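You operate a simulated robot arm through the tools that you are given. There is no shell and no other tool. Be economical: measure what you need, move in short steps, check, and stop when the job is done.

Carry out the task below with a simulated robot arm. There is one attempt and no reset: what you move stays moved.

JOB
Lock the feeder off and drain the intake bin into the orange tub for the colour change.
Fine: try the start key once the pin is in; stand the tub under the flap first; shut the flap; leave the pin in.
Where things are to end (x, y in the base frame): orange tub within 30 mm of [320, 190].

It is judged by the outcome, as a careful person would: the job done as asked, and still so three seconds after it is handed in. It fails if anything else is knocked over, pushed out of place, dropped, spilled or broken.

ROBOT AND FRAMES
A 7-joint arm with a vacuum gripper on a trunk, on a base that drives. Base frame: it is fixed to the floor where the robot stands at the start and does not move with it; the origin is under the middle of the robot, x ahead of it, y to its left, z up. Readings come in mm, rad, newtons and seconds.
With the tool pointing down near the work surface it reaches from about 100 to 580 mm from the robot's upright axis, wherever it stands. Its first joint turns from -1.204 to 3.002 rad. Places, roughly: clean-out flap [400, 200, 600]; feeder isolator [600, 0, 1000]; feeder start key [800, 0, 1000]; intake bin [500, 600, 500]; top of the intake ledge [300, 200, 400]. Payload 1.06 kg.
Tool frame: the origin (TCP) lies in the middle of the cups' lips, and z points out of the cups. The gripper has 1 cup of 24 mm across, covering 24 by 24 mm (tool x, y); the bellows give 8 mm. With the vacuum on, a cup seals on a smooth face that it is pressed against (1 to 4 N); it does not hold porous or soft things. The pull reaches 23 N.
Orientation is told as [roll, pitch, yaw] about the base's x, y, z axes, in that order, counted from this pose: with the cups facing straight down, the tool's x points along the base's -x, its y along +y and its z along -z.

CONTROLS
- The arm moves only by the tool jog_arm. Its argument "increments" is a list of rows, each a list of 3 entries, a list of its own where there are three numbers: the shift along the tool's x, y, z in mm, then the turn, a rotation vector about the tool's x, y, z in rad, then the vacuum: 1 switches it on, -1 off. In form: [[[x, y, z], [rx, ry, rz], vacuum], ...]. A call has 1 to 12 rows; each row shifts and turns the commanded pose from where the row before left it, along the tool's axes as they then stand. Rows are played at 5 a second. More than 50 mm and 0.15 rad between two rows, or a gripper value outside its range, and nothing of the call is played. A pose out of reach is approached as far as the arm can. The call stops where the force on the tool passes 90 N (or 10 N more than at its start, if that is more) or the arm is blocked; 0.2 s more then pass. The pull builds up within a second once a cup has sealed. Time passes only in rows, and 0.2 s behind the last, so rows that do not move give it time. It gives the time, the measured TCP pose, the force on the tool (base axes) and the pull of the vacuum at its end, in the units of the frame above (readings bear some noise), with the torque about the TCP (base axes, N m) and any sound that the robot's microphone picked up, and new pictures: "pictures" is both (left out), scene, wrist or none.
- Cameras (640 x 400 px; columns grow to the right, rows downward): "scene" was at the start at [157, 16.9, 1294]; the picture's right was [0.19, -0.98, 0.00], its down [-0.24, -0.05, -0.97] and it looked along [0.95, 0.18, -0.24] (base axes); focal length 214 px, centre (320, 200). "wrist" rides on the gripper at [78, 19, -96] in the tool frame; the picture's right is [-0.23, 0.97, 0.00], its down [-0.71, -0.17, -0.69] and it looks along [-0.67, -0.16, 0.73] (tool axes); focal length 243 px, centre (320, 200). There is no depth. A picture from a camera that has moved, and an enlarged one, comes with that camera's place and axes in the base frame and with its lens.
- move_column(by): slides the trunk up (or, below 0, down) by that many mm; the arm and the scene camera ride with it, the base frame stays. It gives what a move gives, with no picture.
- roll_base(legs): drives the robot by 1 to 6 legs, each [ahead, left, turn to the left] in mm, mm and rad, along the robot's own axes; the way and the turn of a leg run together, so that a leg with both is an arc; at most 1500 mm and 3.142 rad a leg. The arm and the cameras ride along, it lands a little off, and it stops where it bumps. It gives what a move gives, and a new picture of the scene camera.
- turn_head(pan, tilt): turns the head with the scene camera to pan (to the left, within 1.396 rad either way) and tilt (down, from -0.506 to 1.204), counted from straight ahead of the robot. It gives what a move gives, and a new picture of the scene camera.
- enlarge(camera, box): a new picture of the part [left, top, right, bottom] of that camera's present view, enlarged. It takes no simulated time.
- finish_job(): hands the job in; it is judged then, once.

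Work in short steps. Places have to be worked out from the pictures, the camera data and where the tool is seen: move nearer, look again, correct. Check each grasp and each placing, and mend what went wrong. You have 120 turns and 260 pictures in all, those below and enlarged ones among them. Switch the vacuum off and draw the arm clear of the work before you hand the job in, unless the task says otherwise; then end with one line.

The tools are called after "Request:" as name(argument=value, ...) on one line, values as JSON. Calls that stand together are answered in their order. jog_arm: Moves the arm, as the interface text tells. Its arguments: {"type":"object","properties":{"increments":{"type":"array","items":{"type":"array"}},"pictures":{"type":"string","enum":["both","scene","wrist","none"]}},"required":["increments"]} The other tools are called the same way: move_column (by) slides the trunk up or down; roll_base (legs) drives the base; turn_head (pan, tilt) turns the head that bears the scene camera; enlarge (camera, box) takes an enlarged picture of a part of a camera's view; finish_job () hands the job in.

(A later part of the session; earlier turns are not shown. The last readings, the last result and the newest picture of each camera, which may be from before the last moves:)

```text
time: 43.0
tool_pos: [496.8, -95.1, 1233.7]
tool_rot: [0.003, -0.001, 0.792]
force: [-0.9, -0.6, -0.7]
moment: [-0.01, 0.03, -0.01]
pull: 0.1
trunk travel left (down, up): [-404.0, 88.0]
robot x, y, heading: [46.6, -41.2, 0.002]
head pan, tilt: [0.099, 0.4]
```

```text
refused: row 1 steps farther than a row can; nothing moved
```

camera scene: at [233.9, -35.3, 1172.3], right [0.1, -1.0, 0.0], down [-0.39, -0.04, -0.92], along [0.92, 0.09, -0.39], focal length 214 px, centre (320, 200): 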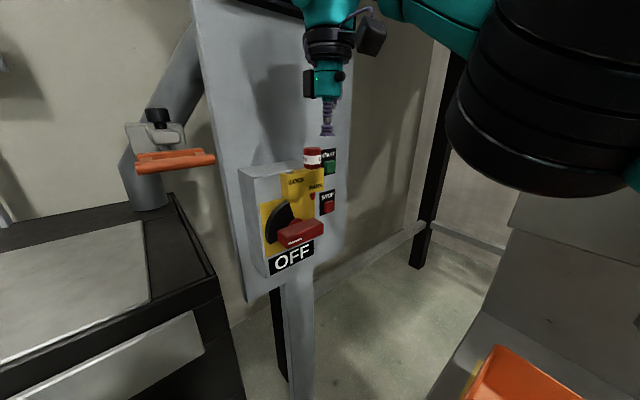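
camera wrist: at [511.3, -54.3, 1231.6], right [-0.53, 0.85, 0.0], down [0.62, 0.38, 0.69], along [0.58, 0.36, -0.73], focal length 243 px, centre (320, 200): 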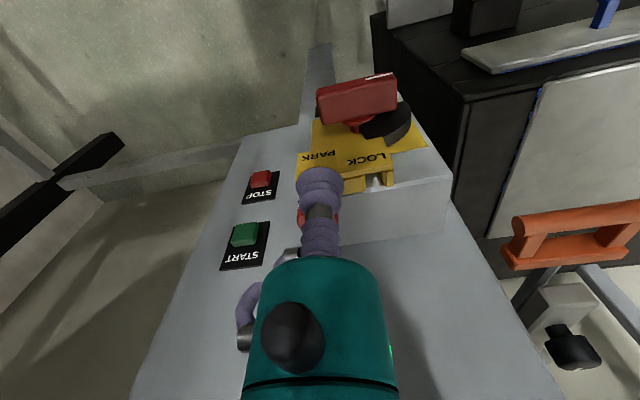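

Request:
jog_arm(increments=[[[-15, 0, 32], [0, 0, 0], 0], [[-15, 0, 32], [0, 0, 0], 0], [[-30, 0, 30], [0, 0, 0], 0], [[-35, -5, 0], [0, 0, 0], 0], [[-35, -5, 0], [0, 0, 0], 0], [[-22, -3, 0], [0, 0, 0], 0], [[-20, -2, 0], [0, 0, 0], 0], [[0, 0, 0], [0, 0, 0], 0]])

```text
time: 44.8
tool_pos: [605.1, -3.3, 1138.5]
tool_rot: [0.002, -0.004, 0.792]
force: [0.0, -0.3, 0.6]
moment: [-0.02, -0.02, -0.01]
pull: 0.0
out of reach, approached as far as the arm can: row 6, 7
trunk travel left (down, up): [-404.0, 88.0]
robot x, y, heading: [43.7, -42.4, 0.006]
head pan, tilt: [0.099, 0.4]
camera scene: at [209.0, -35.2, 1261.8], right [0.1, -1.0, 0.0], down [-0.39, -0.04, -0.92], along [0.92, 0.09, -0.39], focal length 214 px, centre (320, 200)
camera wrist: at [536.7, -45.7, 1235.9], right [-0.53, 0.85, 0.0], down [0.62, 0.38, 0.69], along [0.58, 0.36, -0.73], focal length 243 px, centre (320, 200)
```

scene: 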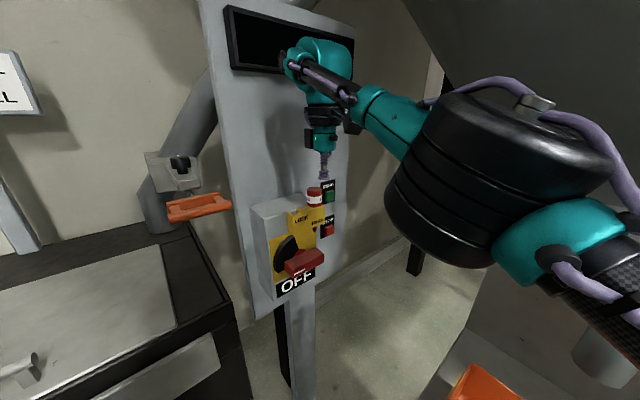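
wrist: 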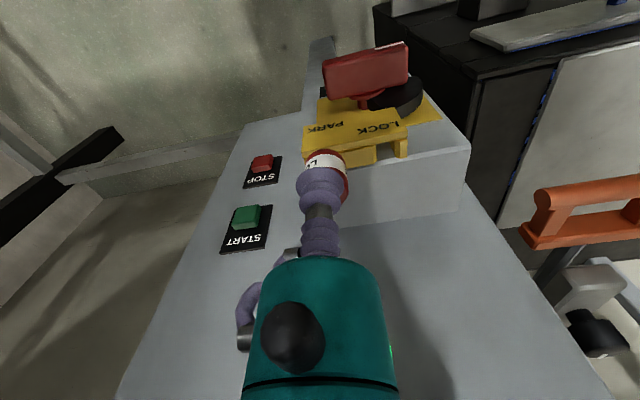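

Only about 29 mm short now. I'll raise the column 15 and shift the base a further (22, −14), which hardly changes the ledge clearance.

Request:
jog_arm(increments=[[[20, 0, 0], [0, 0, 0], 0], [[0, 0, 0], [0, 0, 0], 0]], pictures="none")

Request:
move_column(by=15)

Request:
roll_base(legs=[[22, -14, 0]])

```text
time: 45.4
tool_pos: [589.4, -18.4, 1138.5]
tool_rot: [0.001, -0.002, 0.792]
force: [0.0, 0.9, -0.3]
moment: [0.0, -0.03, 0.03]
pull: 0.1
trunk travel left (down, up): [-404.0, 88.0]
robot x, y, heading: [42.3, -41.0, 0.003]
head pan, tilt: [0.099, 0.4]
```

```text
time: 46.1
tool_pos: [588.1, -16.9, 1154.3]
tool_rot: [0.003, -0.002, 0.791]
force: [0.0, 0.3, 0.1]
moment: [0.02, -0.03, -0.07]
pull: 0.0
trunk travel left (down, up): [-419.0, 73.0]
robot x, y, heading: [43.6, -45.1, 0.004]
head pan, tilt: [0.099, 0.4]
```

```text
time: 46.9
tool_pos: [610.3, -30.8, 1154.8]
tool_rot: [0.005, -0.001, 0.791]
force: [1.6, 0.2, -0.6]
moment: [0.01, 0.02, -0.01]
pull: 0.1
trunk travel left (down, up): [-419.0, 73.0]
robot x, y, heading: [65.2, -57.1, -0.0]
head pan, tilt: [0.099, 0.4]
camera scene: at [224.3, -49.5, 1279.2], right [0.1, -0.99, 0.0], down [-0.39, -0.04, -0.92], along [0.92, 0.09, -0.39], focal length 214 px, centre (320, 200)
```

scene: 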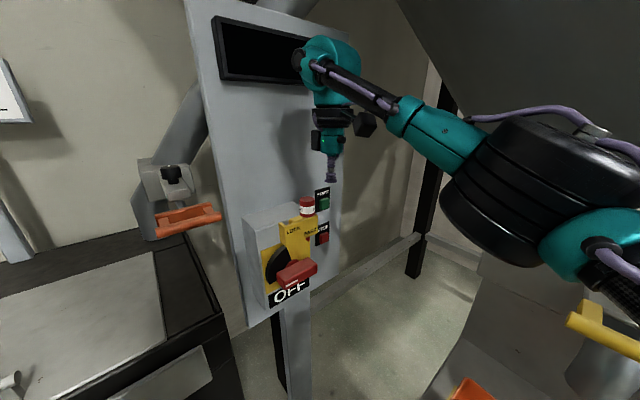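

Request:
jog_arm(increments=[[[-23, 10, 8], [0, 0, 0], 0], [[-24, 11, 8], [0, 0, 0], 0], [[0, 0, 0], [0, 0, 0], 0]])

```text
time: 47.7
tool_pos: [609.4, 16.7, 1141.1]
tool_rot: [0.002, -0.002, 0.795]
force: [-0.7, 0.2, -0.3]
moment: [0.01, 0.02, 0.01]
pull: 0.1
out of reach, approached as far as the arm can: row 2
trunk travel left (down, up): [-419.0, 73.0]
robot x, y, heading: [64.6, -59.5, -0.001]
head pan, tilt: [0.099, 0.4]
camera scene: at [223.5, -49.0, 1279.3], right [0.1, -0.99, 0.0], down [-0.39, -0.04, -0.92], along [0.92, 0.09, -0.39], focal length 214 px, centre (320, 200)
camera wrist: at [541.4, -26.7, 1235.9], right [-0.53, 0.85, 0.0], down [0.62, 0.38, 0.69], along [0.58, 0.36, -0.73], focal length 243 px, centre (320, 200)
```

scene: 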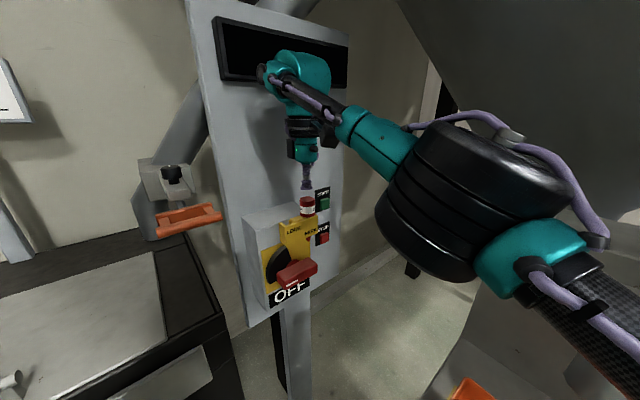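
wrist: 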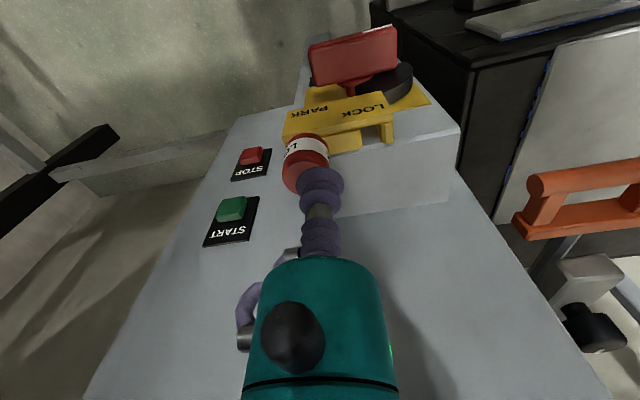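

Reach shrinks toward the left, so the shoulder sits to the right; turning the base left should bring it nearer. I'll retract, then turn 0.2 rad left.

Request:
jog_arm(increments=[[[40, -20, -5], [0, 0, 0], 0], [[40, -25, -5], [0, 0, 0], 0], [[30, -30, 0], [0, 0, 0], 0], [[0, -40, 0], [0, 0, 0], 0], [[0, 0, 0], [0, 0, 0], 0]], pictures="none")

Request:
roll_base(legs=[[0, 0, 0.2]])

```text
time: 48.9
tool_pos: [617.2, -145.0, 1150.8]
tool_rot: [0.0, -0.003, 0.791]
force: [-0.2, -0.2, -0.8]
moment: [-0.03, 0.0, 0.01]
pull: 0.1
trunk travel left (down, up): [-419.0, 73.0]
robot x, y, heading: [65.6, -56.1, 0.005]
head pan, tilt: [0.099, 0.4]
```

```text
time: 50.0
tool_pos: [625.5, -36.2, 1150.5]
tool_rot: [0.002, -0.002, 0.988]
force: [0.0, 0.1, -0.2]
moment: [-0.02, -0.01, 0.02]
pull: 0.1
trunk travel left (down, up): [-419.0, 73.0]
robot x, y, heading: [65.4, -56.4, 0.195]
head pan, tilt: [0.099, 0.4]
camera scene: at [218.8, -18.7, 1279.3], right [0.29, -0.96, 0.0], down [-0.37, -0.11, -0.92], along [0.88, 0.27, -0.39], focal length 214 px, centre (320, 200)
```

scene: 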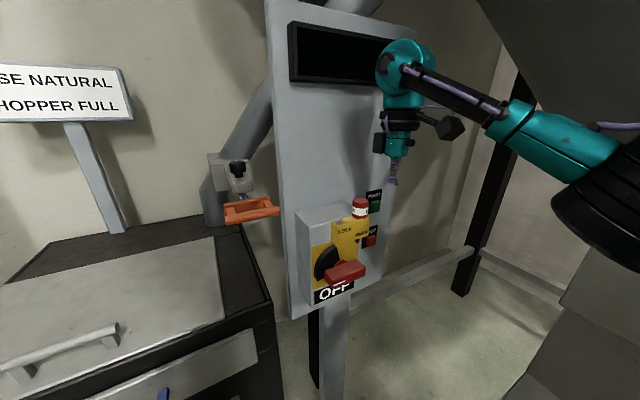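

Request:
jog_arm(increments=[[[-21, 14, 5], [0, 0, 0], 0], [[-22, 15, 5], [0, 0, 0], 0], [[0, 0, 0], [0, 0, 0], 0]])

```text
time: 50.8
tool_pos: [623.6, 15.0, 1139.8]
tool_rot: [0.004, -0.001, 0.989]
force: [0.2, 0.2, -0.2]
moment: [0.02, 0.0, -0.02]
pull: 0.0
trunk travel left (down, up): [-419.0, 73.0]
robot x, y, heading: [67.2, -56.6, 0.192]
head pan, tilt: [0.099, 0.4]
camera scene: at [218.7, -19.0, 1279.3], right [0.29, -0.96, 0.0], down [-0.37, -0.11, -0.92], along [0.88, 0.27, -0.39], focal length 214 px, centre (320, 200)
camera wrist: at [566.3, -39.7, 1235.4], right [-0.68, 0.73, 0.0], down [0.53, 0.49, 0.69], along [0.5, 0.47, -0.73], focal length 243 px, centre (320, 200)
```

scene: 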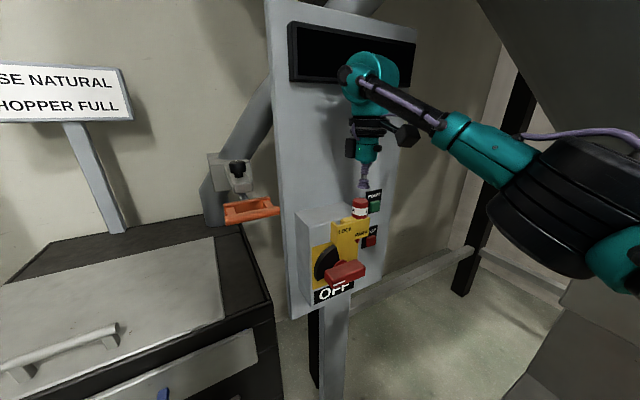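
wrist: 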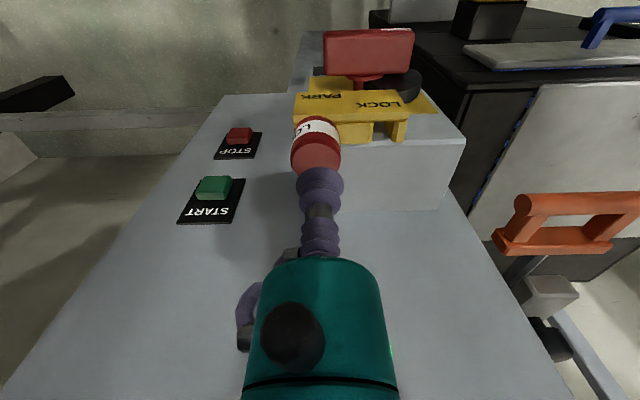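

In reach now. I'll enlarge to align the cup with the pin head.

Request:
enlarge(camera="wrist", box=[260, 80, 420, 210])

Request:
enlarge(camera="scene", box=[300, 140, 420, 240])

```text
3.08 times, centred on (340, 145) of wrist
camera zoom: at [566.3, -39.7, 1235.4], right [-0.68, 0.73, 0.0], down [0.53, 0.49, 0.69], along [0.5, 0.47, -0.73], focal length 746 px, centre (258, 369)
```

zoom: 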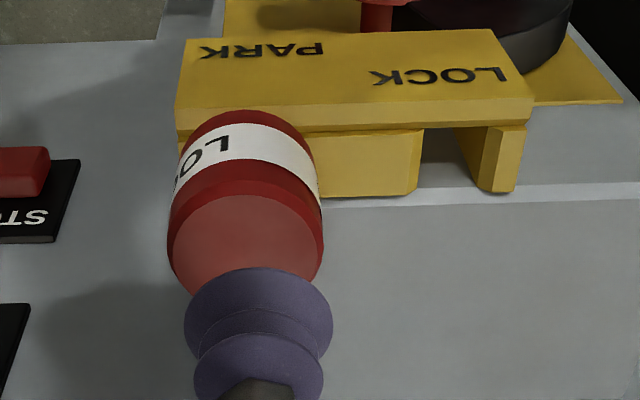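

```text
4.00 times, centred on (360, 190) of scene
camera zoom: at [218.7, -19.0, 1279.3], right [0.29, -0.96, 0.0], down [-0.37, -0.11, -0.92], along [0.88, 0.27, -0.39], focal length 858 px, centre (160, 240)
```

zoom: 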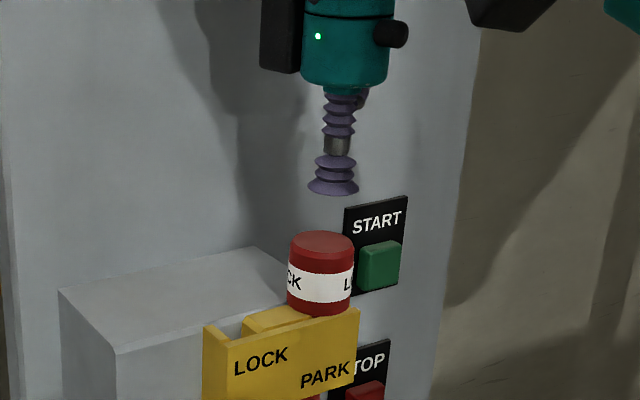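

The pin head's centre is at about (631, 19, 1106). I'll align and descend with vacuum on.

Request:
jog_arm(increments=[[[-7.5, -4, 10], [0, 0, 0], 1], [[0, 0, 12], [0, 0, 0], 1], [[0, 0, 8], [0, 0, 0], 1], [[0, 0, 3], [0, 0, 0], 1], [[0, 0, 3], [0, 0, 0], 1], [[0, 0, 0], [0, 0, 0], 1], [[0, 0, 0], [0, 0, 0], 1]])

```text
time: 52.4
tool_pos: [631.3, 19.7, 1105.4]
tool_rot: [0.002, -0.005, 0.989]
force: [6.0, 1.8, 15.7]
moment: [0.03, -0.02, 0.0]
pull: 23.1
trunk travel left (down, up): [-419.0, 73.0]
robot x, y, heading: [64.4, -57.7, 0.193]
head pan, tilt: [0.099, 0.4]
camera scene: at [218.2, -18.7, 1279.5], right [0.29, -0.96, 0.0], down [-0.37, -0.11, -0.92], along [0.88, 0.27, -0.39], focal length 214 px, centre (320, 200)
camera wrist: at [572.1, -35.8, 1201.6], right [-0.68, 0.73, 0.0], down [0.53, 0.49, 0.69], along [0.5, 0.47, -0.73], focal length 243 px, centre (320, 200)
```

scene: 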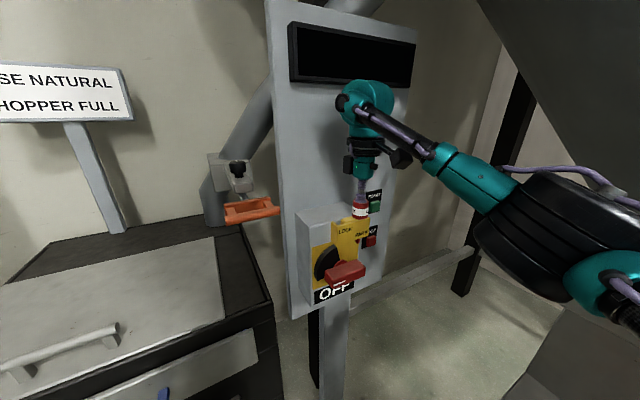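
wrist: 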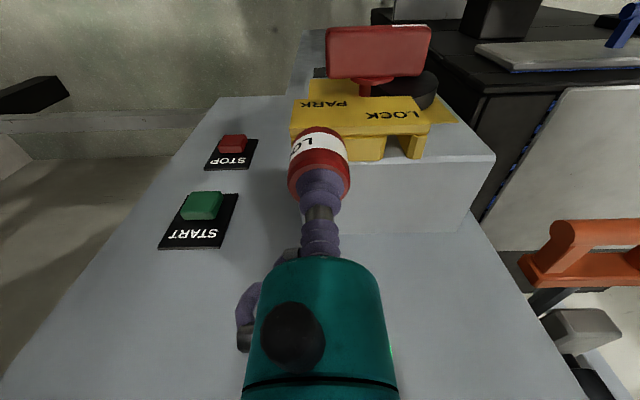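

Sealed with full pull. I'll lift the pin straight up and look at the LOCK channel.

Request:
jog_arm(increments=[[[0, 0, -5], [0, 0, 0], 1], [[0, 0, -15], [0, 0, 0], 1], [[0, 0, -20], [0, 0, 0], 1], [[0, 0, -20], [0, 0, 0], 1], [[0, 0, 0], [0, 0, 0], 1]])

```text
time: 53.6
tool_pos: [630.1, 15.8, 1165.7]
tool_rot: [0.003, -0.001, 0.988]
force: [0.5, 0.6, 0.0]
moment: [-0.02, 0.01, -0.03]
pull: 23.2
trunk travel left (down, up): [-419.0, 73.0]
robot x, y, heading: [66.1, -59.6, 0.19]
head pan, tilt: [0.099, 0.4]
camera scene: at [218.9, -18.9, 1279.3], right [0.29, -0.96, 0.0], down [-0.37, -0.11, -0.92], along [0.88, 0.27, -0.39], focal length 214 px, centre (320, 200)
camera wrist: at [573.4, -38.7, 1260.8], right [-0.68, 0.73, 0.0], down [0.53, 0.49, 0.69], along [0.5, 0.47, -0.73], focal length 243 px, centre (320, 200)
```

scene: 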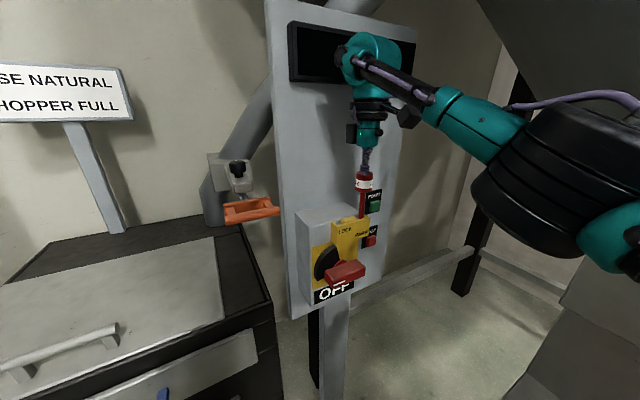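
wrist: 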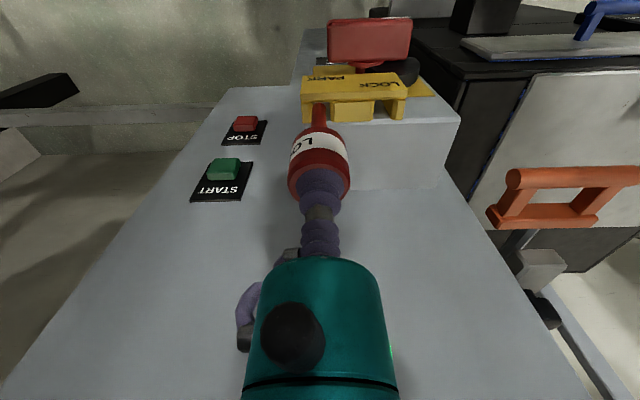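

Request:
jog_arm(increments=[[[0, 0, -10], [0, 0, 0], 1], [[0, 0, -10], [0, 0, 0], 1], [[0, 0, -10], [0, 0, 0], 1], [[0, 0, 0], [0, 0, 0], 1]])

Request:
enlarge(camera="wrist", box=[260, 40, 440, 200])

Request:
enlarge(camera="scene", box=[300, 150, 420, 250])

```text
time: 54.6
tool_pos: [628.1, 17.9, 1194.6]
tool_rot: [0.0, -0.002, 0.988]
force: [-0.2, -0.4, -0.3]
moment: [0.01, 0.01, 0.0]
pull: 23.1
out of reach, approached as far as the arm can: row 3
trunk travel left (down, up): [-419.0, 73.0]
robot x, y, heading: [66.6, -58.1, 0.192]
head pan, tilt: [0.099, 0.4]
camera scene: at [218.9, -18.9, 1279.3], right [0.29, -0.96, 0.0], down [-0.37, -0.11, -0.92], along [0.88, 0.27, -0.39], focal length 214 px, centre (320, 200)
camera wrist: at [570.7, -36.9, 1290.1], right [-0.68, 0.73, 0.0], down [0.53, 0.49, 0.69], along [0.5, 0.47, -0.73], focal length 243 px, centre (320, 200)
```

scene: 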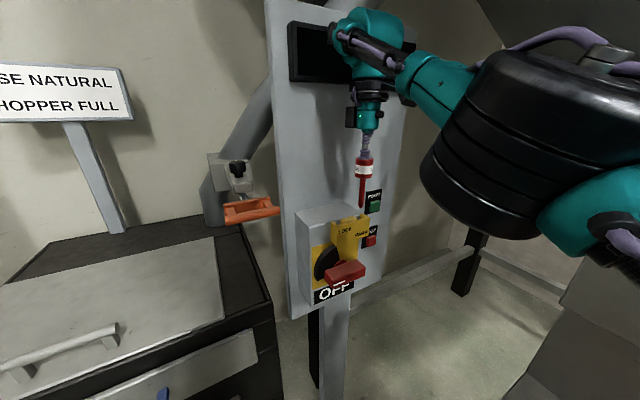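
wrist: 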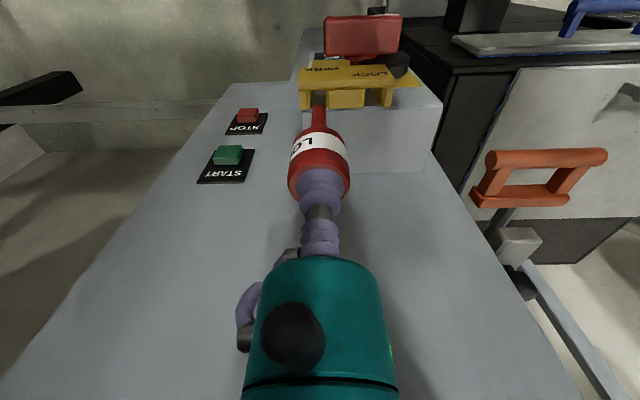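

```text
2.50 times, centred on (350, 120) of wrist
camera zoom: at [570.7, -36.9, 1290.1], right [-0.68, 0.73, 0.0], down [0.53, 0.49, 0.69], along [0.5, 0.47, -0.73], focal length 606 px, centre (245, 400)
```

zoom: 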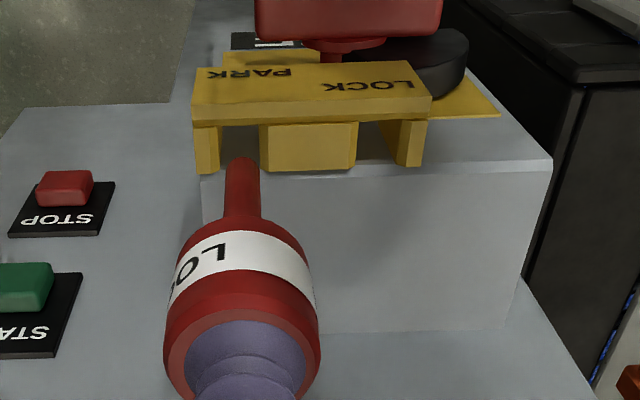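

```text
4.00 times, centred on (360, 200) of scene
camera zoom: at [218.9, -18.9, 1279.3], right [0.29, -0.96, 0.0], down [-0.37, -0.11, -0.92], along [0.88, 0.27, -0.39], focal length 858 px, centre (160, 200)
```

zoom: 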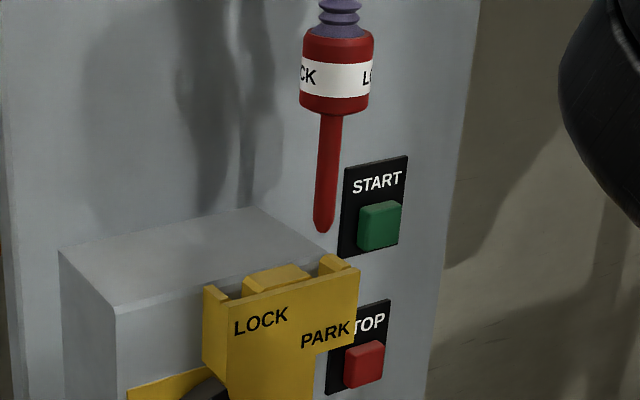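

The pin is fully out, and its tip clears the bracket. LOCK channel is about 49 mm left of PARK, so I'll shift there at this height and check.

Request:
jog_arm(increments=[[[-3, 16, 0], [0, 0, 0], 1], [[-3, 16, 0], [0, 0, 0], 1], [[-4, 16, 0], [0, 0, 0], 1], [[0, 0, 0], [0, 0, 0], 1]])

Request:
enlarge(camera="wrist", box=[220, 40, 400, 200])

Request:
enlarge(camera="scene", box=[280, 150, 400, 250])

```text
time: 55.6
tool_pos: [598.9, 49.6, 1196.3]
tool_rot: [0.001, -0.003, 0.988]
force: [0.2, -0.5, 0.3]
moment: [0.0, 0.01, -0.01]
pull: 22.9
out of reach, approached as far as the arm can: row 3
trunk travel left (down, up): [-419.0, 73.0]
robot x, y, heading: [66.7, -57.0, 0.194]
head pan, tilt: [0.099, 0.4]
camera scene: at [218.7, -18.7, 1279.3], right [0.29, -0.96, 0.0], down [-0.37, -0.11, -0.92], along [0.88, 0.27, -0.39], focal length 214 px, centre (320, 200)
camera wrist: at [540.9, -5.7, 1292.7], right [-0.68, 0.73, 0.0], down [0.53, 0.49, 0.69], along [0.5, 0.47, -0.73], focal length 243 px, centre (320, 200)
```

scene: 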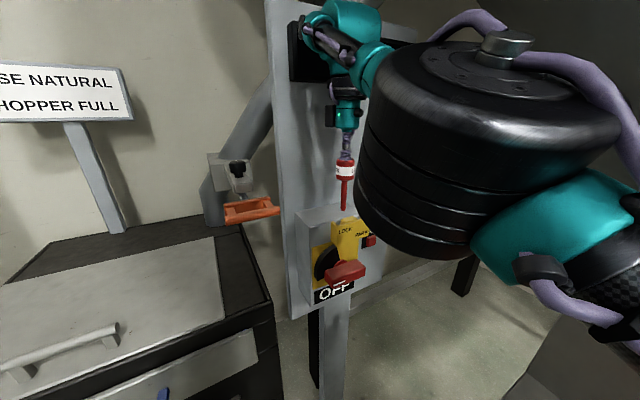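
wrist: 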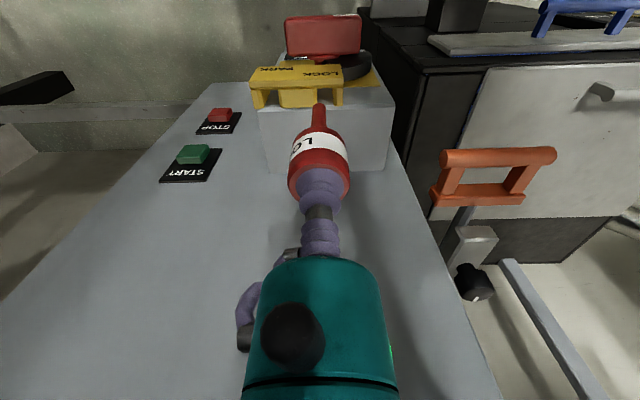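

```text
2.50 times, centred on (310, 120) of wrist
camera zoom: at [540.9, -5.7, 1292.7], right [-0.68, 0.73, 0.0], down [0.53, 0.49, 0.69], along [0.5, 0.47, -0.73], focal length 606 px, centre (345, 400)
```

zoom: 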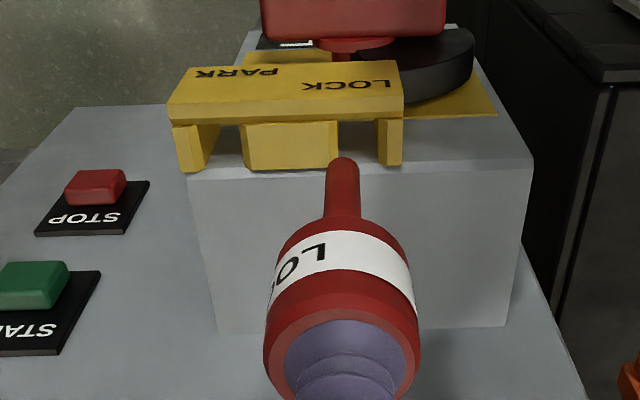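

```text
4.00 times, centred on (340, 200) of scene
camera zoom: at [218.7, -18.7, 1279.3], right [0.29, -0.96, 0.0], down [-0.37, -0.11, -0.92], along [0.88, 0.27, -0.39], focal length 858 px, centre (240, 200)
```

zoom: 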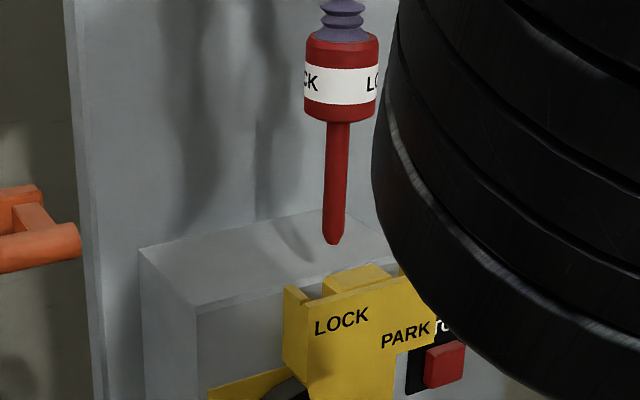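

Tip is at about (599, 50, 1094) and the channel centre at about (596, 54). I'll nudge while descending slightly and recheck.

Request:
jog_arm(increments=[[[0, 0, 8], [0, 0, 0], 1], [[-2, 5, 4], [0, 0, 0], 1], [[0, 0, 0], [0, 0, 0], 1]])

Request:
enlarge(camera="wrist", box=[240, 60, 390, 190])

Request:
enlarge(camera="scene", box=[290, 180, 380, 250])

```text
time: 56.4
tool_pos: [602.8, 47.2, 1187.8]
tool_rot: [0.003, -0.003, 0.988]
force: [-0.5, 0.4, -1.1]
moment: [0.03, 0.0, -0.03]
pull: 22.7
out of reach, approached as far as the arm can: row 1, 2
trunk travel left (down, up): [-419.0, 73.0]
robot x, y, heading: [68.8, -56.0, 0.199]
head pan, tilt: [0.099, 0.4]
camera scene: at [218.7, -18.8, 1279.3], right [0.29, -0.96, 0.0], down [-0.37, -0.11, -0.92], along [0.88, 0.27, -0.39], focal length 214 px, centre (320, 200)
camera wrist: at [545.4, -7.9, 1283.1], right [-0.68, 0.73, 0.01], down [0.54, 0.49, 0.69], along [0.5, 0.47, -0.73], focal length 243 px, centre (320, 200)
```

scene: 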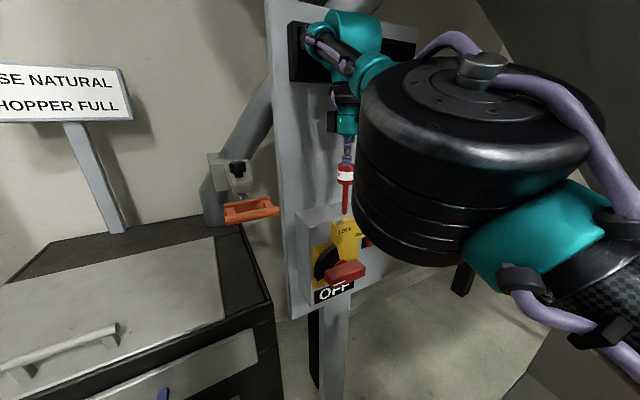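
wrist: 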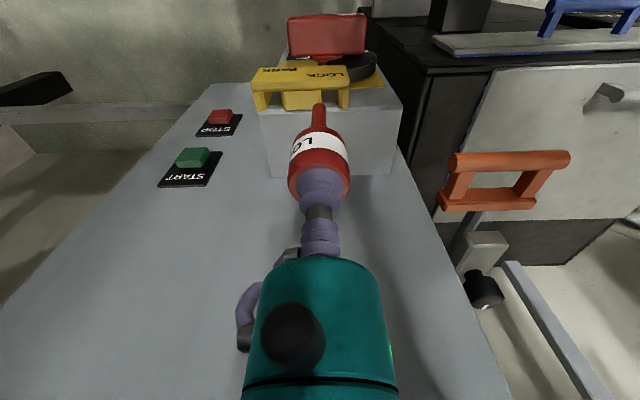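

```text
3.08 times, centred on (315, 125) of wrist
camera zoom: at [545.4, -7.9, 1283.1], right [-0.68, 0.73, 0.01], down [0.54, 0.49, 0.69], along [0.5, 0.47, -0.73], focal length 746 px, centre (335, 431)
```

zoom: 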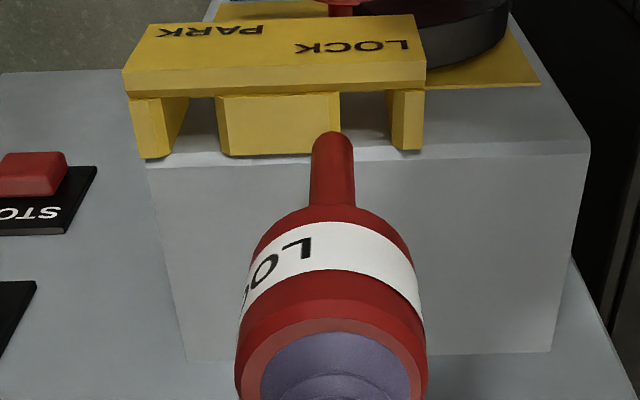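

```text
5.71 times, centred on (335, 215) of scene
camera zoom: at [218.7, -18.8, 1279.3], right [0.29, -0.96, 0.0], down [-0.37, -0.11, -0.92], along [0.88, 0.27, -0.39], focal length 1226 px, centre (234, 114)
```

zoom: 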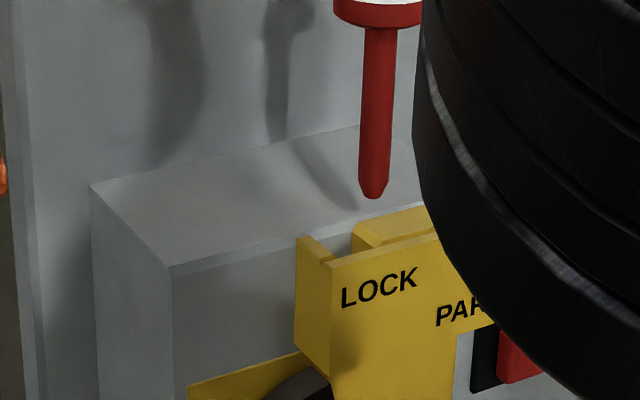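

The arm is hitting a posture limit here (elbow swung in). I'll retract with the pin held, then turn the base a bit more left and approach LOCK afresh.

Request:
jog_arm(increments=[[[25, -10, -3], [0, 0, 0], 1], [[30, -10, -3], [0, 0, 0], 1], [[30, -10, 0], [0, 0, 0], 1], [[30, -20, 0], [0, 0, 0], 1], [[0, -30, 0], [0, 0, 0], 1], [[0, 0, 0], [0, 0, 0], 1]], pictures="scene")

```text
time: 57.8
tool_pos: [635.2, 11.7, 1189.8]
tool_rot: [0.001, -0.005, 0.986]
force: [0.6, 0.7, 0.0]
moment: [0.0, -0.03, -0.02]
pull: 23.0
out of reach, approached as far as the arm can: row 1, 2, 3, 4
trunk travel left (down, up): [-419.0, 73.0]
robot x, y, heading: [68.4, -57.3, 0.194]
head pan, tilt: [0.099, 0.4]
camera scene: at [218.1, -18.0, 1279.4], right [0.29, -0.96, 0.0], down [-0.37, -0.11, -0.92], along [0.88, 0.27, -0.39], focal length 214 px, centre (320, 200)
```

scene: 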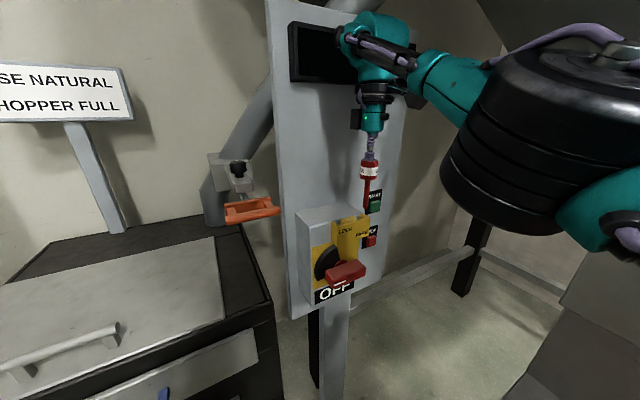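

Request:
jog_arm(increments=[[[20, -20, 0], [0, 0, 0], 1], [[30, -10, 0], [0, 0, 0], 1], [[30, 0, 0], [0, 0, 0], 1], [[30, 0, 0], [0, 0, 0], 1], [[0, 0, 0], [0, 0, 0], 1]], pictures="scene")

```text
time: 59.0
tool_pos: [598.3, -98.5, 1189.0]
tool_rot: [0.005, -0.001, 0.987]
force: [-0.6, -0.3, -0.6]
moment: [-0.03, 0.01, 0.0]
pull: 23.0
trunk travel left (down, up): [-419.0, 73.0]
robot x, y, heading: [64.5, -53.4, 0.196]
head pan, tilt: [0.099, 0.4]
camera scene: at [218.8, -18.6, 1279.3], right [0.29, -0.96, 0.0], down [-0.37, -0.11, -0.92], along [0.88, 0.27, -0.39], focal length 214 px, centre (320, 200)
```

scene: 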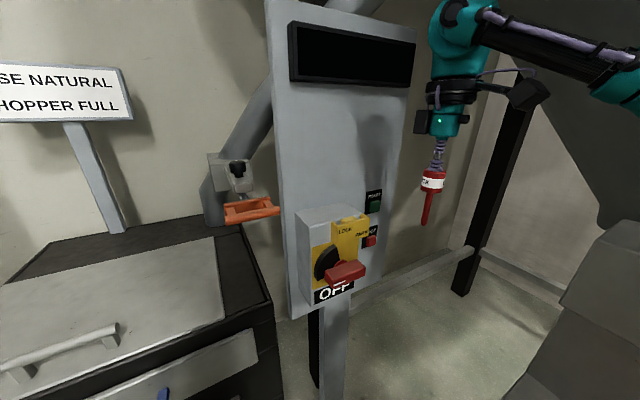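

Request:
roll_base(legs=[[0, 0, 0.12]])

```text
time: 60.0
tool_pos: [601.1, -33.3, 1189.9]
tool_rot: [0.003, -0.002, 1.11]
force: [0.1, 0.4, 0.5]
moment: [-0.04, 0.0, 0.0]
pull: 23.1
trunk travel left (down, up): [-419.0, 73.0]
robot x, y, heading: [66.6, -54.4, 0.318]
head pan, tilt: [0.099, 0.4]
camera scene: at [212.9, -0.4, 1279.3], right [0.4, -0.91, 0.0], down [-0.36, -0.16, -0.92], along [0.84, 0.37, -0.39], focal length 214 px, centre (320, 200)
```

scene: 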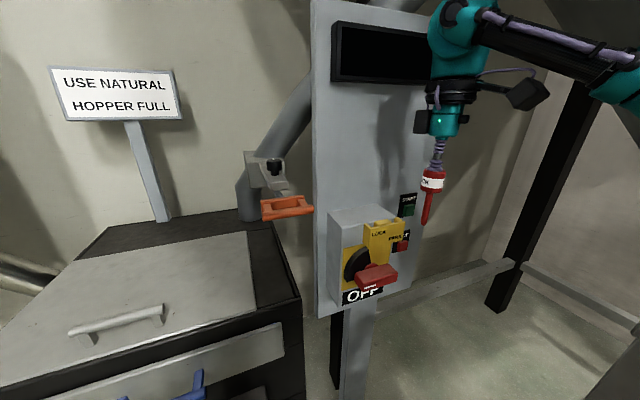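

Request:
jog_arm(increments=[[[-19, 10.8, 0], [0, 0, 0], 1], [[-19, 10.8, 0], [0, 0, 0], 1], [[-19, 10.8, 0], [0, 0, 0], 1], [[-18.7, 10.8, 0], [0, 0, 0], 1], [[0, 0, 0], [0, 0, 0], 1]])

Request:
enlarge(camera="wrist", box=[240, 60, 390, 190])

Request:
enlarge(camera="scene", box=[330, 180, 420, 250])

```text
time: 61.2
tool_pos: [595.3, 54.2, 1190.7]
tool_rot: [0.004, -0.002, 1.11]
force: [0.3, 0.0, -0.4]
moment: [-0.03, 0.01, 0.01]
pull: 22.5
trunk travel left (down, up): [-419.0, 73.0]
robot x, y, heading: [67.1, -59.2, 0.32]
head pan, tilt: [0.099, 0.4]
camera scene: at [212.8, -0.6, 1279.3], right [0.4, -0.91, 0.0], down [-0.36, -0.16, -0.92], along [0.84, 0.37, -0.39], focal length 214 px, centre (320, 200)
camera wrist: at [544.7, -8.5, 1286.0], right [-0.77, 0.64, 0.0], down [0.47, 0.56, 0.69], along [0.44, 0.53, -0.73], focal length 243 px, centre (320, 200)
```

scene: 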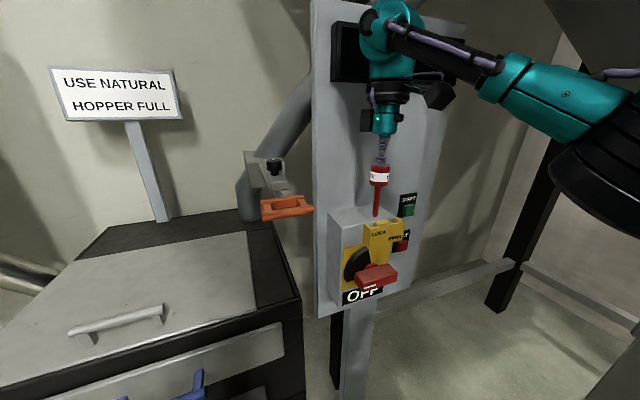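
wrist: 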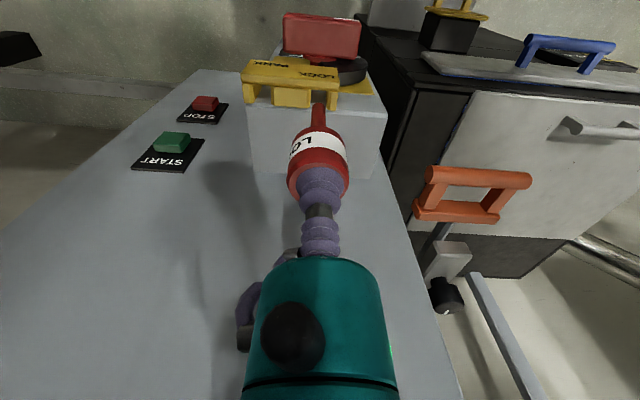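

```text
3.08 times, centred on (315, 125) of wrist
camera zoom: at [544.7, -8.5, 1286.0], right [-0.77, 0.64, 0.0], down [0.47, 0.56, 0.69], along [0.44, 0.53, -0.73], focal length 746 px, centre (335, 431)
```

zoom: 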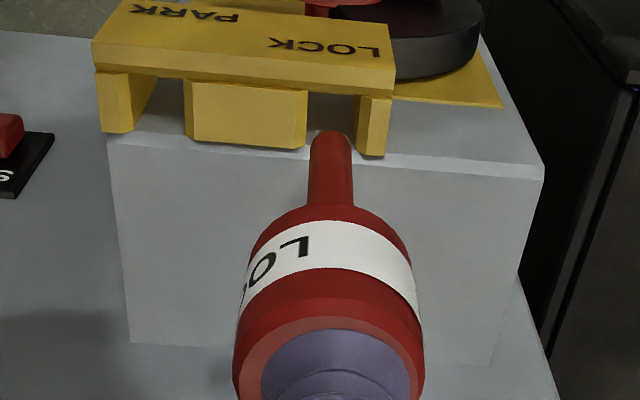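

```text
5.71 times, centred on (375, 215) of scene
camera zoom: at [212.8, -0.6, 1279.3], right [0.4, -0.91, 0.0], down [-0.36, -0.16, -0.92], along [0.84, 0.37, -0.39], focal length 1226 px, centre (6, 114)
```

zoom: 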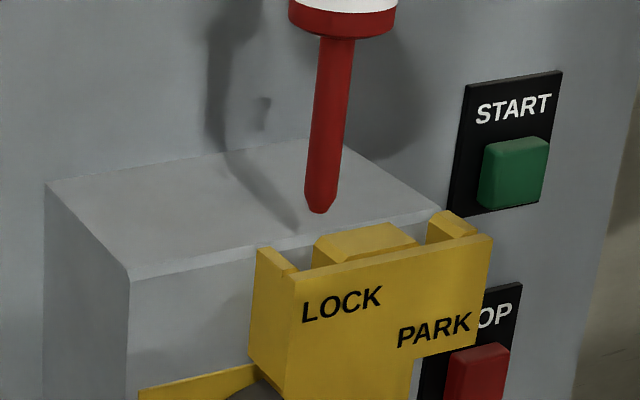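

Good posture now, and the pin looks nearly over the LOCK channel. I'll nudge 1.5 mm, drop 9 mm, and compare again.

Request:
jog_arm(increments=[[[-1.3, 0.7, 5], [0, 0, 0], 1], [[0, 0, 4], [0, 0, 0], 1], [[0, 0, 0], [0, 0, 0], 1]], pictures="none")

Request:
enlarge(camera="wrist", box=[270, 70, 370, 150])

Request:
enlarge(camera="scene", box=[345, 190, 425, 250])

```text
time: 62.0
tool_pos: [595.1, 55.6, 1180.1]
tool_rot: [0.001, -0.002, 1.109]
force: [-0.4, 0.2, -0.1]
moment: [0.02, 0.03, -0.03]
pull: 22.8
trunk travel left (down, up): [-419.0, 73.0]
robot x, y, heading: [67.2, -53.8, 0.314]
head pan, tilt: [0.099, 0.4]
```

```text
5.00 times, centred on (320, 110) of wrist
camera zoom: at [543.7, -6.2, 1276.7], right [-0.77, 0.64, 0.0], down [0.47, 0.56, 0.69], along [0.44, 0.53, -0.73], focal length 1213 px, centre (320, 650)
```

zoom: 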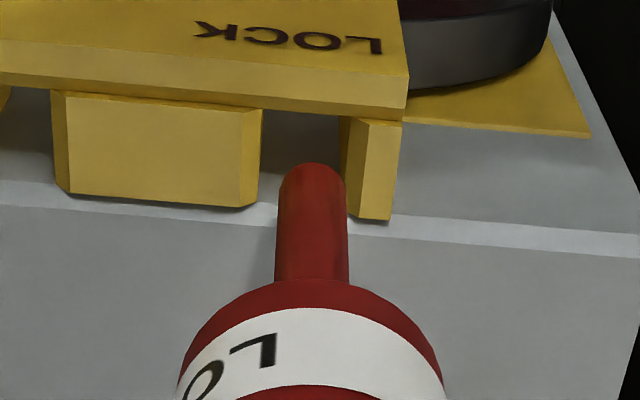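

```text
6.67 times, centred on (385, 220) of scene
camera zoom: at [212.7, -0.5, 1279.3], right [0.4, -0.91, 0.0], down [-0.36, -0.16, -0.92], along [0.84, 0.37, -0.39], focal length 1430 px, centre (-113, 67)
```

zoom: 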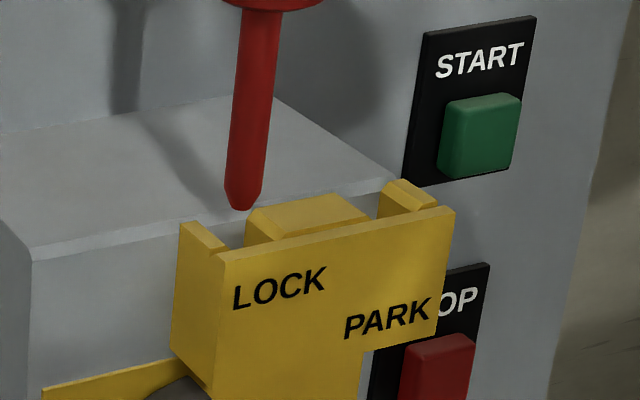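

The tip is about 2 mm too far left for the channel. I'll correct that and lower slowly, watching force.

Request:
jog_arm(increments=[[[1.3, -1.9, 0], [0, 0, 0], 1], [[0, 0, 4], [0, 0, 0], 1], [[0, 0, 4], [0, 0, 0], 1], [[0, 0, 4], [0, 0, 0], 1], [[0, 0, 0], [0, 0, 0], 1]], pictures="none")

Request:
enlarge(camera="wrist", box=[270, 70, 370, 150])

Request:
enlarge(camera="scene", box=[345, 190, 425, 250])

```text
time: 63.2
tool_pos: [596.7, 54.2, 1168.5]
tool_rot: [0.002, -0.001, 1.111]
force: [0.5, -0.2, -1.1]
moment: [-0.03, -0.01, 0.01]
pull: 22.6
trunk travel left (down, up): [-419.0, 73.0]
robot x, y, heading: [64.3, -59.8, 0.314]
head pan, tilt: [0.099, 0.4]
```

```text
5.00 times, centred on (320, 110) of wrist
camera zoom: at [545.2, -8.3, 1264.8], right [-0.77, 0.64, 0.0], down [0.47, 0.56, 0.69], along [0.44, 0.53, -0.73], focal length 1213 px, centre (320, 650)
```

zoom: 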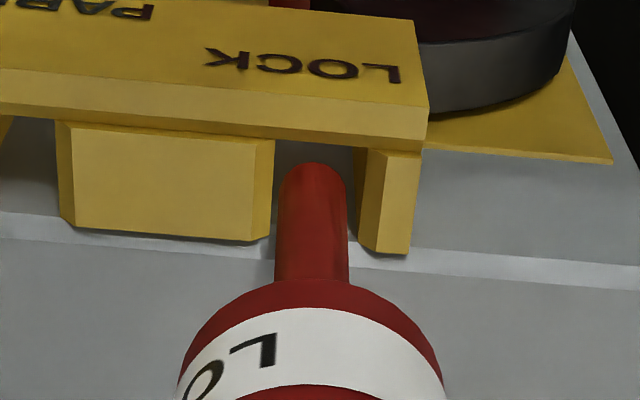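

```text
6.67 times, centred on (385, 220) of scene
camera zoom: at [212.8, -0.5, 1279.3], right [0.4, -0.91, 0.0], down [-0.36, -0.16, -0.92], along [0.84, 0.37, -0.39], focal length 1430 px, centre (-113, 67)
```

zoom: 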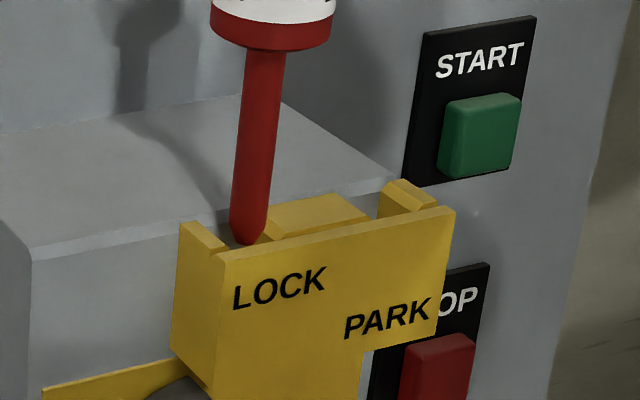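

Tip is centred and entering the channel. Continue down in small steps.

Request:
jog_arm(increments=[[[0, 0, 5], [0, 0, 0], 1], [[0, 0, 5], [0, 0, 0], 1], [[0, 0, 5], [0, 0, 0], 1], [[0, 0, 5], [0, 0, 0], 1], [[0, 0, 0], [0, 0, 0], 1]], pictures="none")

Request:
enlarge(camera="wrist", box=[260, 60, 380, 160])

Request:
enlarge(camera="scene", box=[335, 180, 425, 260])

```text
time: 64.4
tool_pos: [596.2, 53.8, 1148.1]
tool_rot: [0.002, 0.0, 1.11]
force: [0.2, 0.5, -0.7]
moment: [0.0, 0.01, -0.03]
pull: 22.6
trunk travel left (down, up): [-419.0, 73.0]
robot x, y, heading: [66.6, -57.1, 0.318]
head pan, tilt: [0.099, 0.4]
```

```text
4.00 times, centred on (320, 110) of wrist
camera zoom: at [544.9, -7.5, 1244.0], right [-0.77, 0.64, 0.0], down [0.47, 0.56, 0.69], along [0.44, 0.53, -0.73], focal length 970 px, centre (320, 560)
```

zoom: 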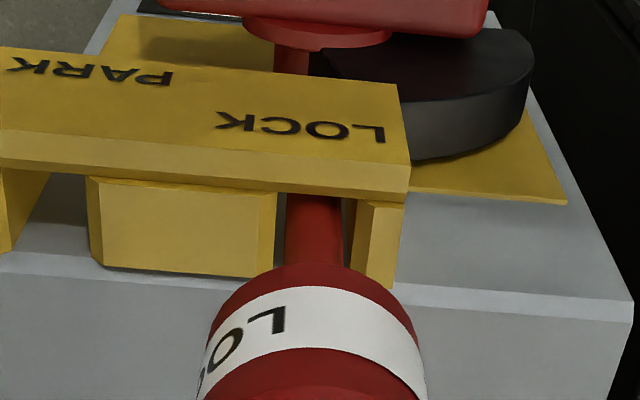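

```text
5.00 times, centred on (380, 220) of scene
camera zoom: at [212.8, -0.5, 1279.3], right [0.4, -0.91, 0.0], down [-0.36, -0.16, -0.92], along [0.84, 0.37, -0.39], focal length 1072 px, centre (20, 100)
```

zoom: 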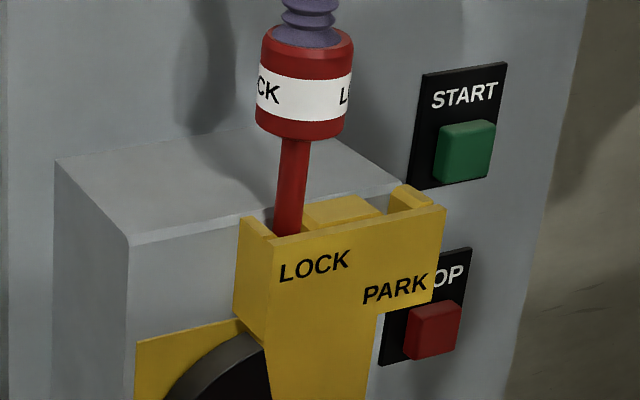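

The pin is sliding in with no force. Another 40 mm will seat it at z≈1105.

Request:
jog_arm(increments=[[[0, 0, 6], [0, 0, 0], 1], [[0, 0, 6], [0, 0, 0], 1], [[0, 0, 6], [0, 0, 0], 1], [[0, 0, 6], [0, 0, 0], 1], [[0, 0, 6], [0, 0, 0], 1], [[0, 0, 5], [0, 0, 0], 1], [[0, 0, 4], [0, 0, 0], 1], [[0, 0, 3], [0, 0, 0], 1], [[0, 0, 0], [0, 0, 0], 1]])

Request:
enlarge(camera="scene", box=[335, 180, 425, 260])

```text
time: 66.4
tool_pos: [597.5, 54.0, 1106.9]
tool_rot: [0.003, -0.004, 1.109]
force: [0.9, 0.5, 5.7]
moment: [-0.03, -0.02, 0.03]
pull: 23.1
trunk travel left (down, up): [-419.0, 73.0]
robot x, y, heading: [64.7, -56.4, 0.317]
head pan, tilt: [0.099, 0.4]
camera scene: at [212.5, -0.5, 1279.5], right [0.4, -0.91, 0.0], down [-0.36, -0.16, -0.92], along [0.84, 0.37, -0.39], focal length 214 px, centre (320, 200)
camera wrist: at [546.4, -8.3, 1202.8], right [-0.77, 0.64, 0.0], down [0.47, 0.56, 0.69], along [0.44, 0.53, -0.73], focal length 243 px, centre (320, 200)
```

scene: 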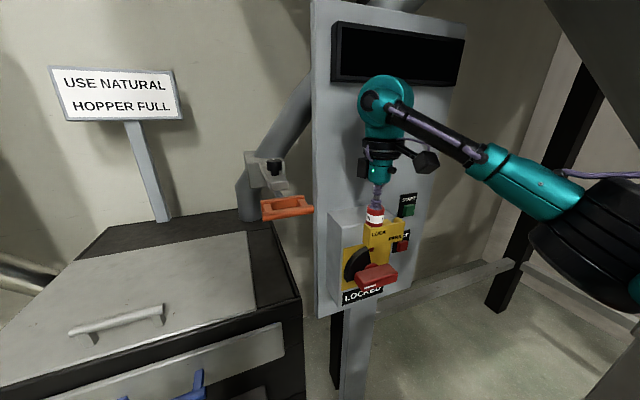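
wrist: 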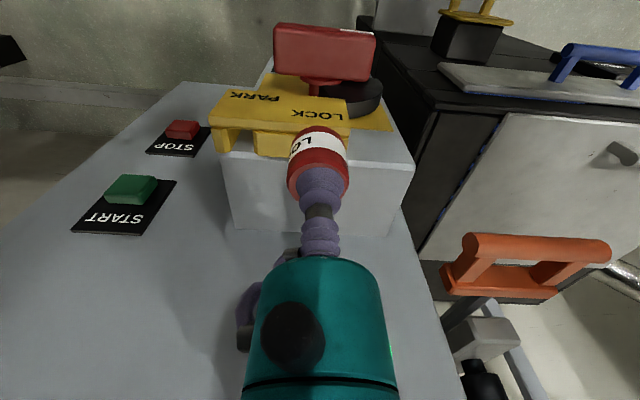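

```text
5.00 times, centred on (380, 220) of scene
camera zoom: at [212.5, -0.5, 1279.5], right [0.4, -0.91, 0.0], down [-0.36, -0.16, -0.92], along [0.84, 0.37, -0.39], focal length 1072 px, centre (20, 100)
```

zoom: 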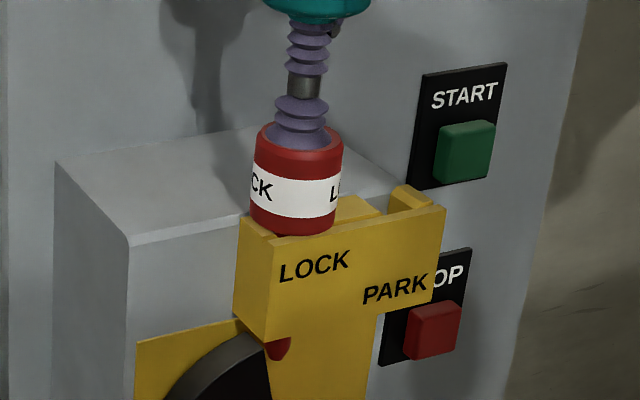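

The sign now says LOCKED and the pin is seated. I'll release, rise, and back away.

Request:
jog_arm(increments=[[[0, 0, 0], [0, 0, 0], -1], [[0, 0, 0], [0, 0, 0], -1], [[0, 0, 0], [0, 0, 0], -1], [[0, 0, -3], [0, 0, 0], -1], [[0, 0, -12], [0, 0, 0], -1], [[0, 0, -30], [0, 0, 0], -1], [[0, 0, 0], [0, 0, 0], -1]], pictures="wrist")

Request:
enlarge(camera="scene", box=[325, 150, 435, 310])

```text
time: 68.0
tool_pos: [596.7, 55.3, 1151.4]
tool_rot: [0.004, -0.002, 1.109]
force: [0.1, -0.6, 0.1]
moment: [0.03, 0.01, -0.02]
pull: 0.1
trunk travel left (down, up): [-419.0, 73.0]
robot x, y, heading: [67.8, -59.9, 0.316]
head pan, tilt: [0.099, 0.4]
camera wrist: at [546.4, -6.0, 1247.2], right [-0.77, 0.64, 0.0], down [0.47, 0.56, 0.69], along [0.44, 0.53, -0.73], focal length 243 px, centre (320, 200)
```

wrist: 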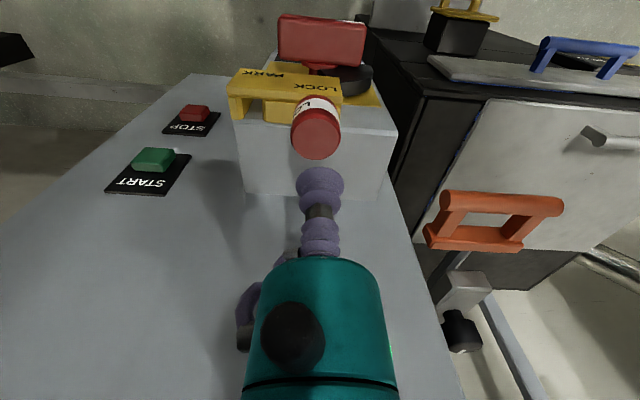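

```text
2.50 times, centred on (380, 230) of scene
camera zoom: at [212.9, -0.5, 1279.3], right [0.4, -0.91, 0.0], down [-0.36, -0.16, -0.92], along [0.84, 0.37, -0.39], focal length 536 px, centre (170, 125)
```

zoom: 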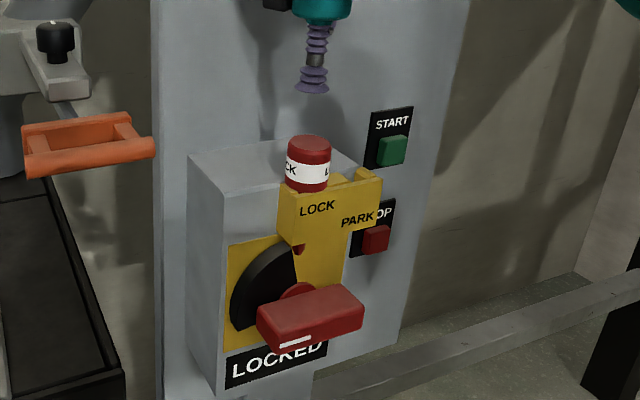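

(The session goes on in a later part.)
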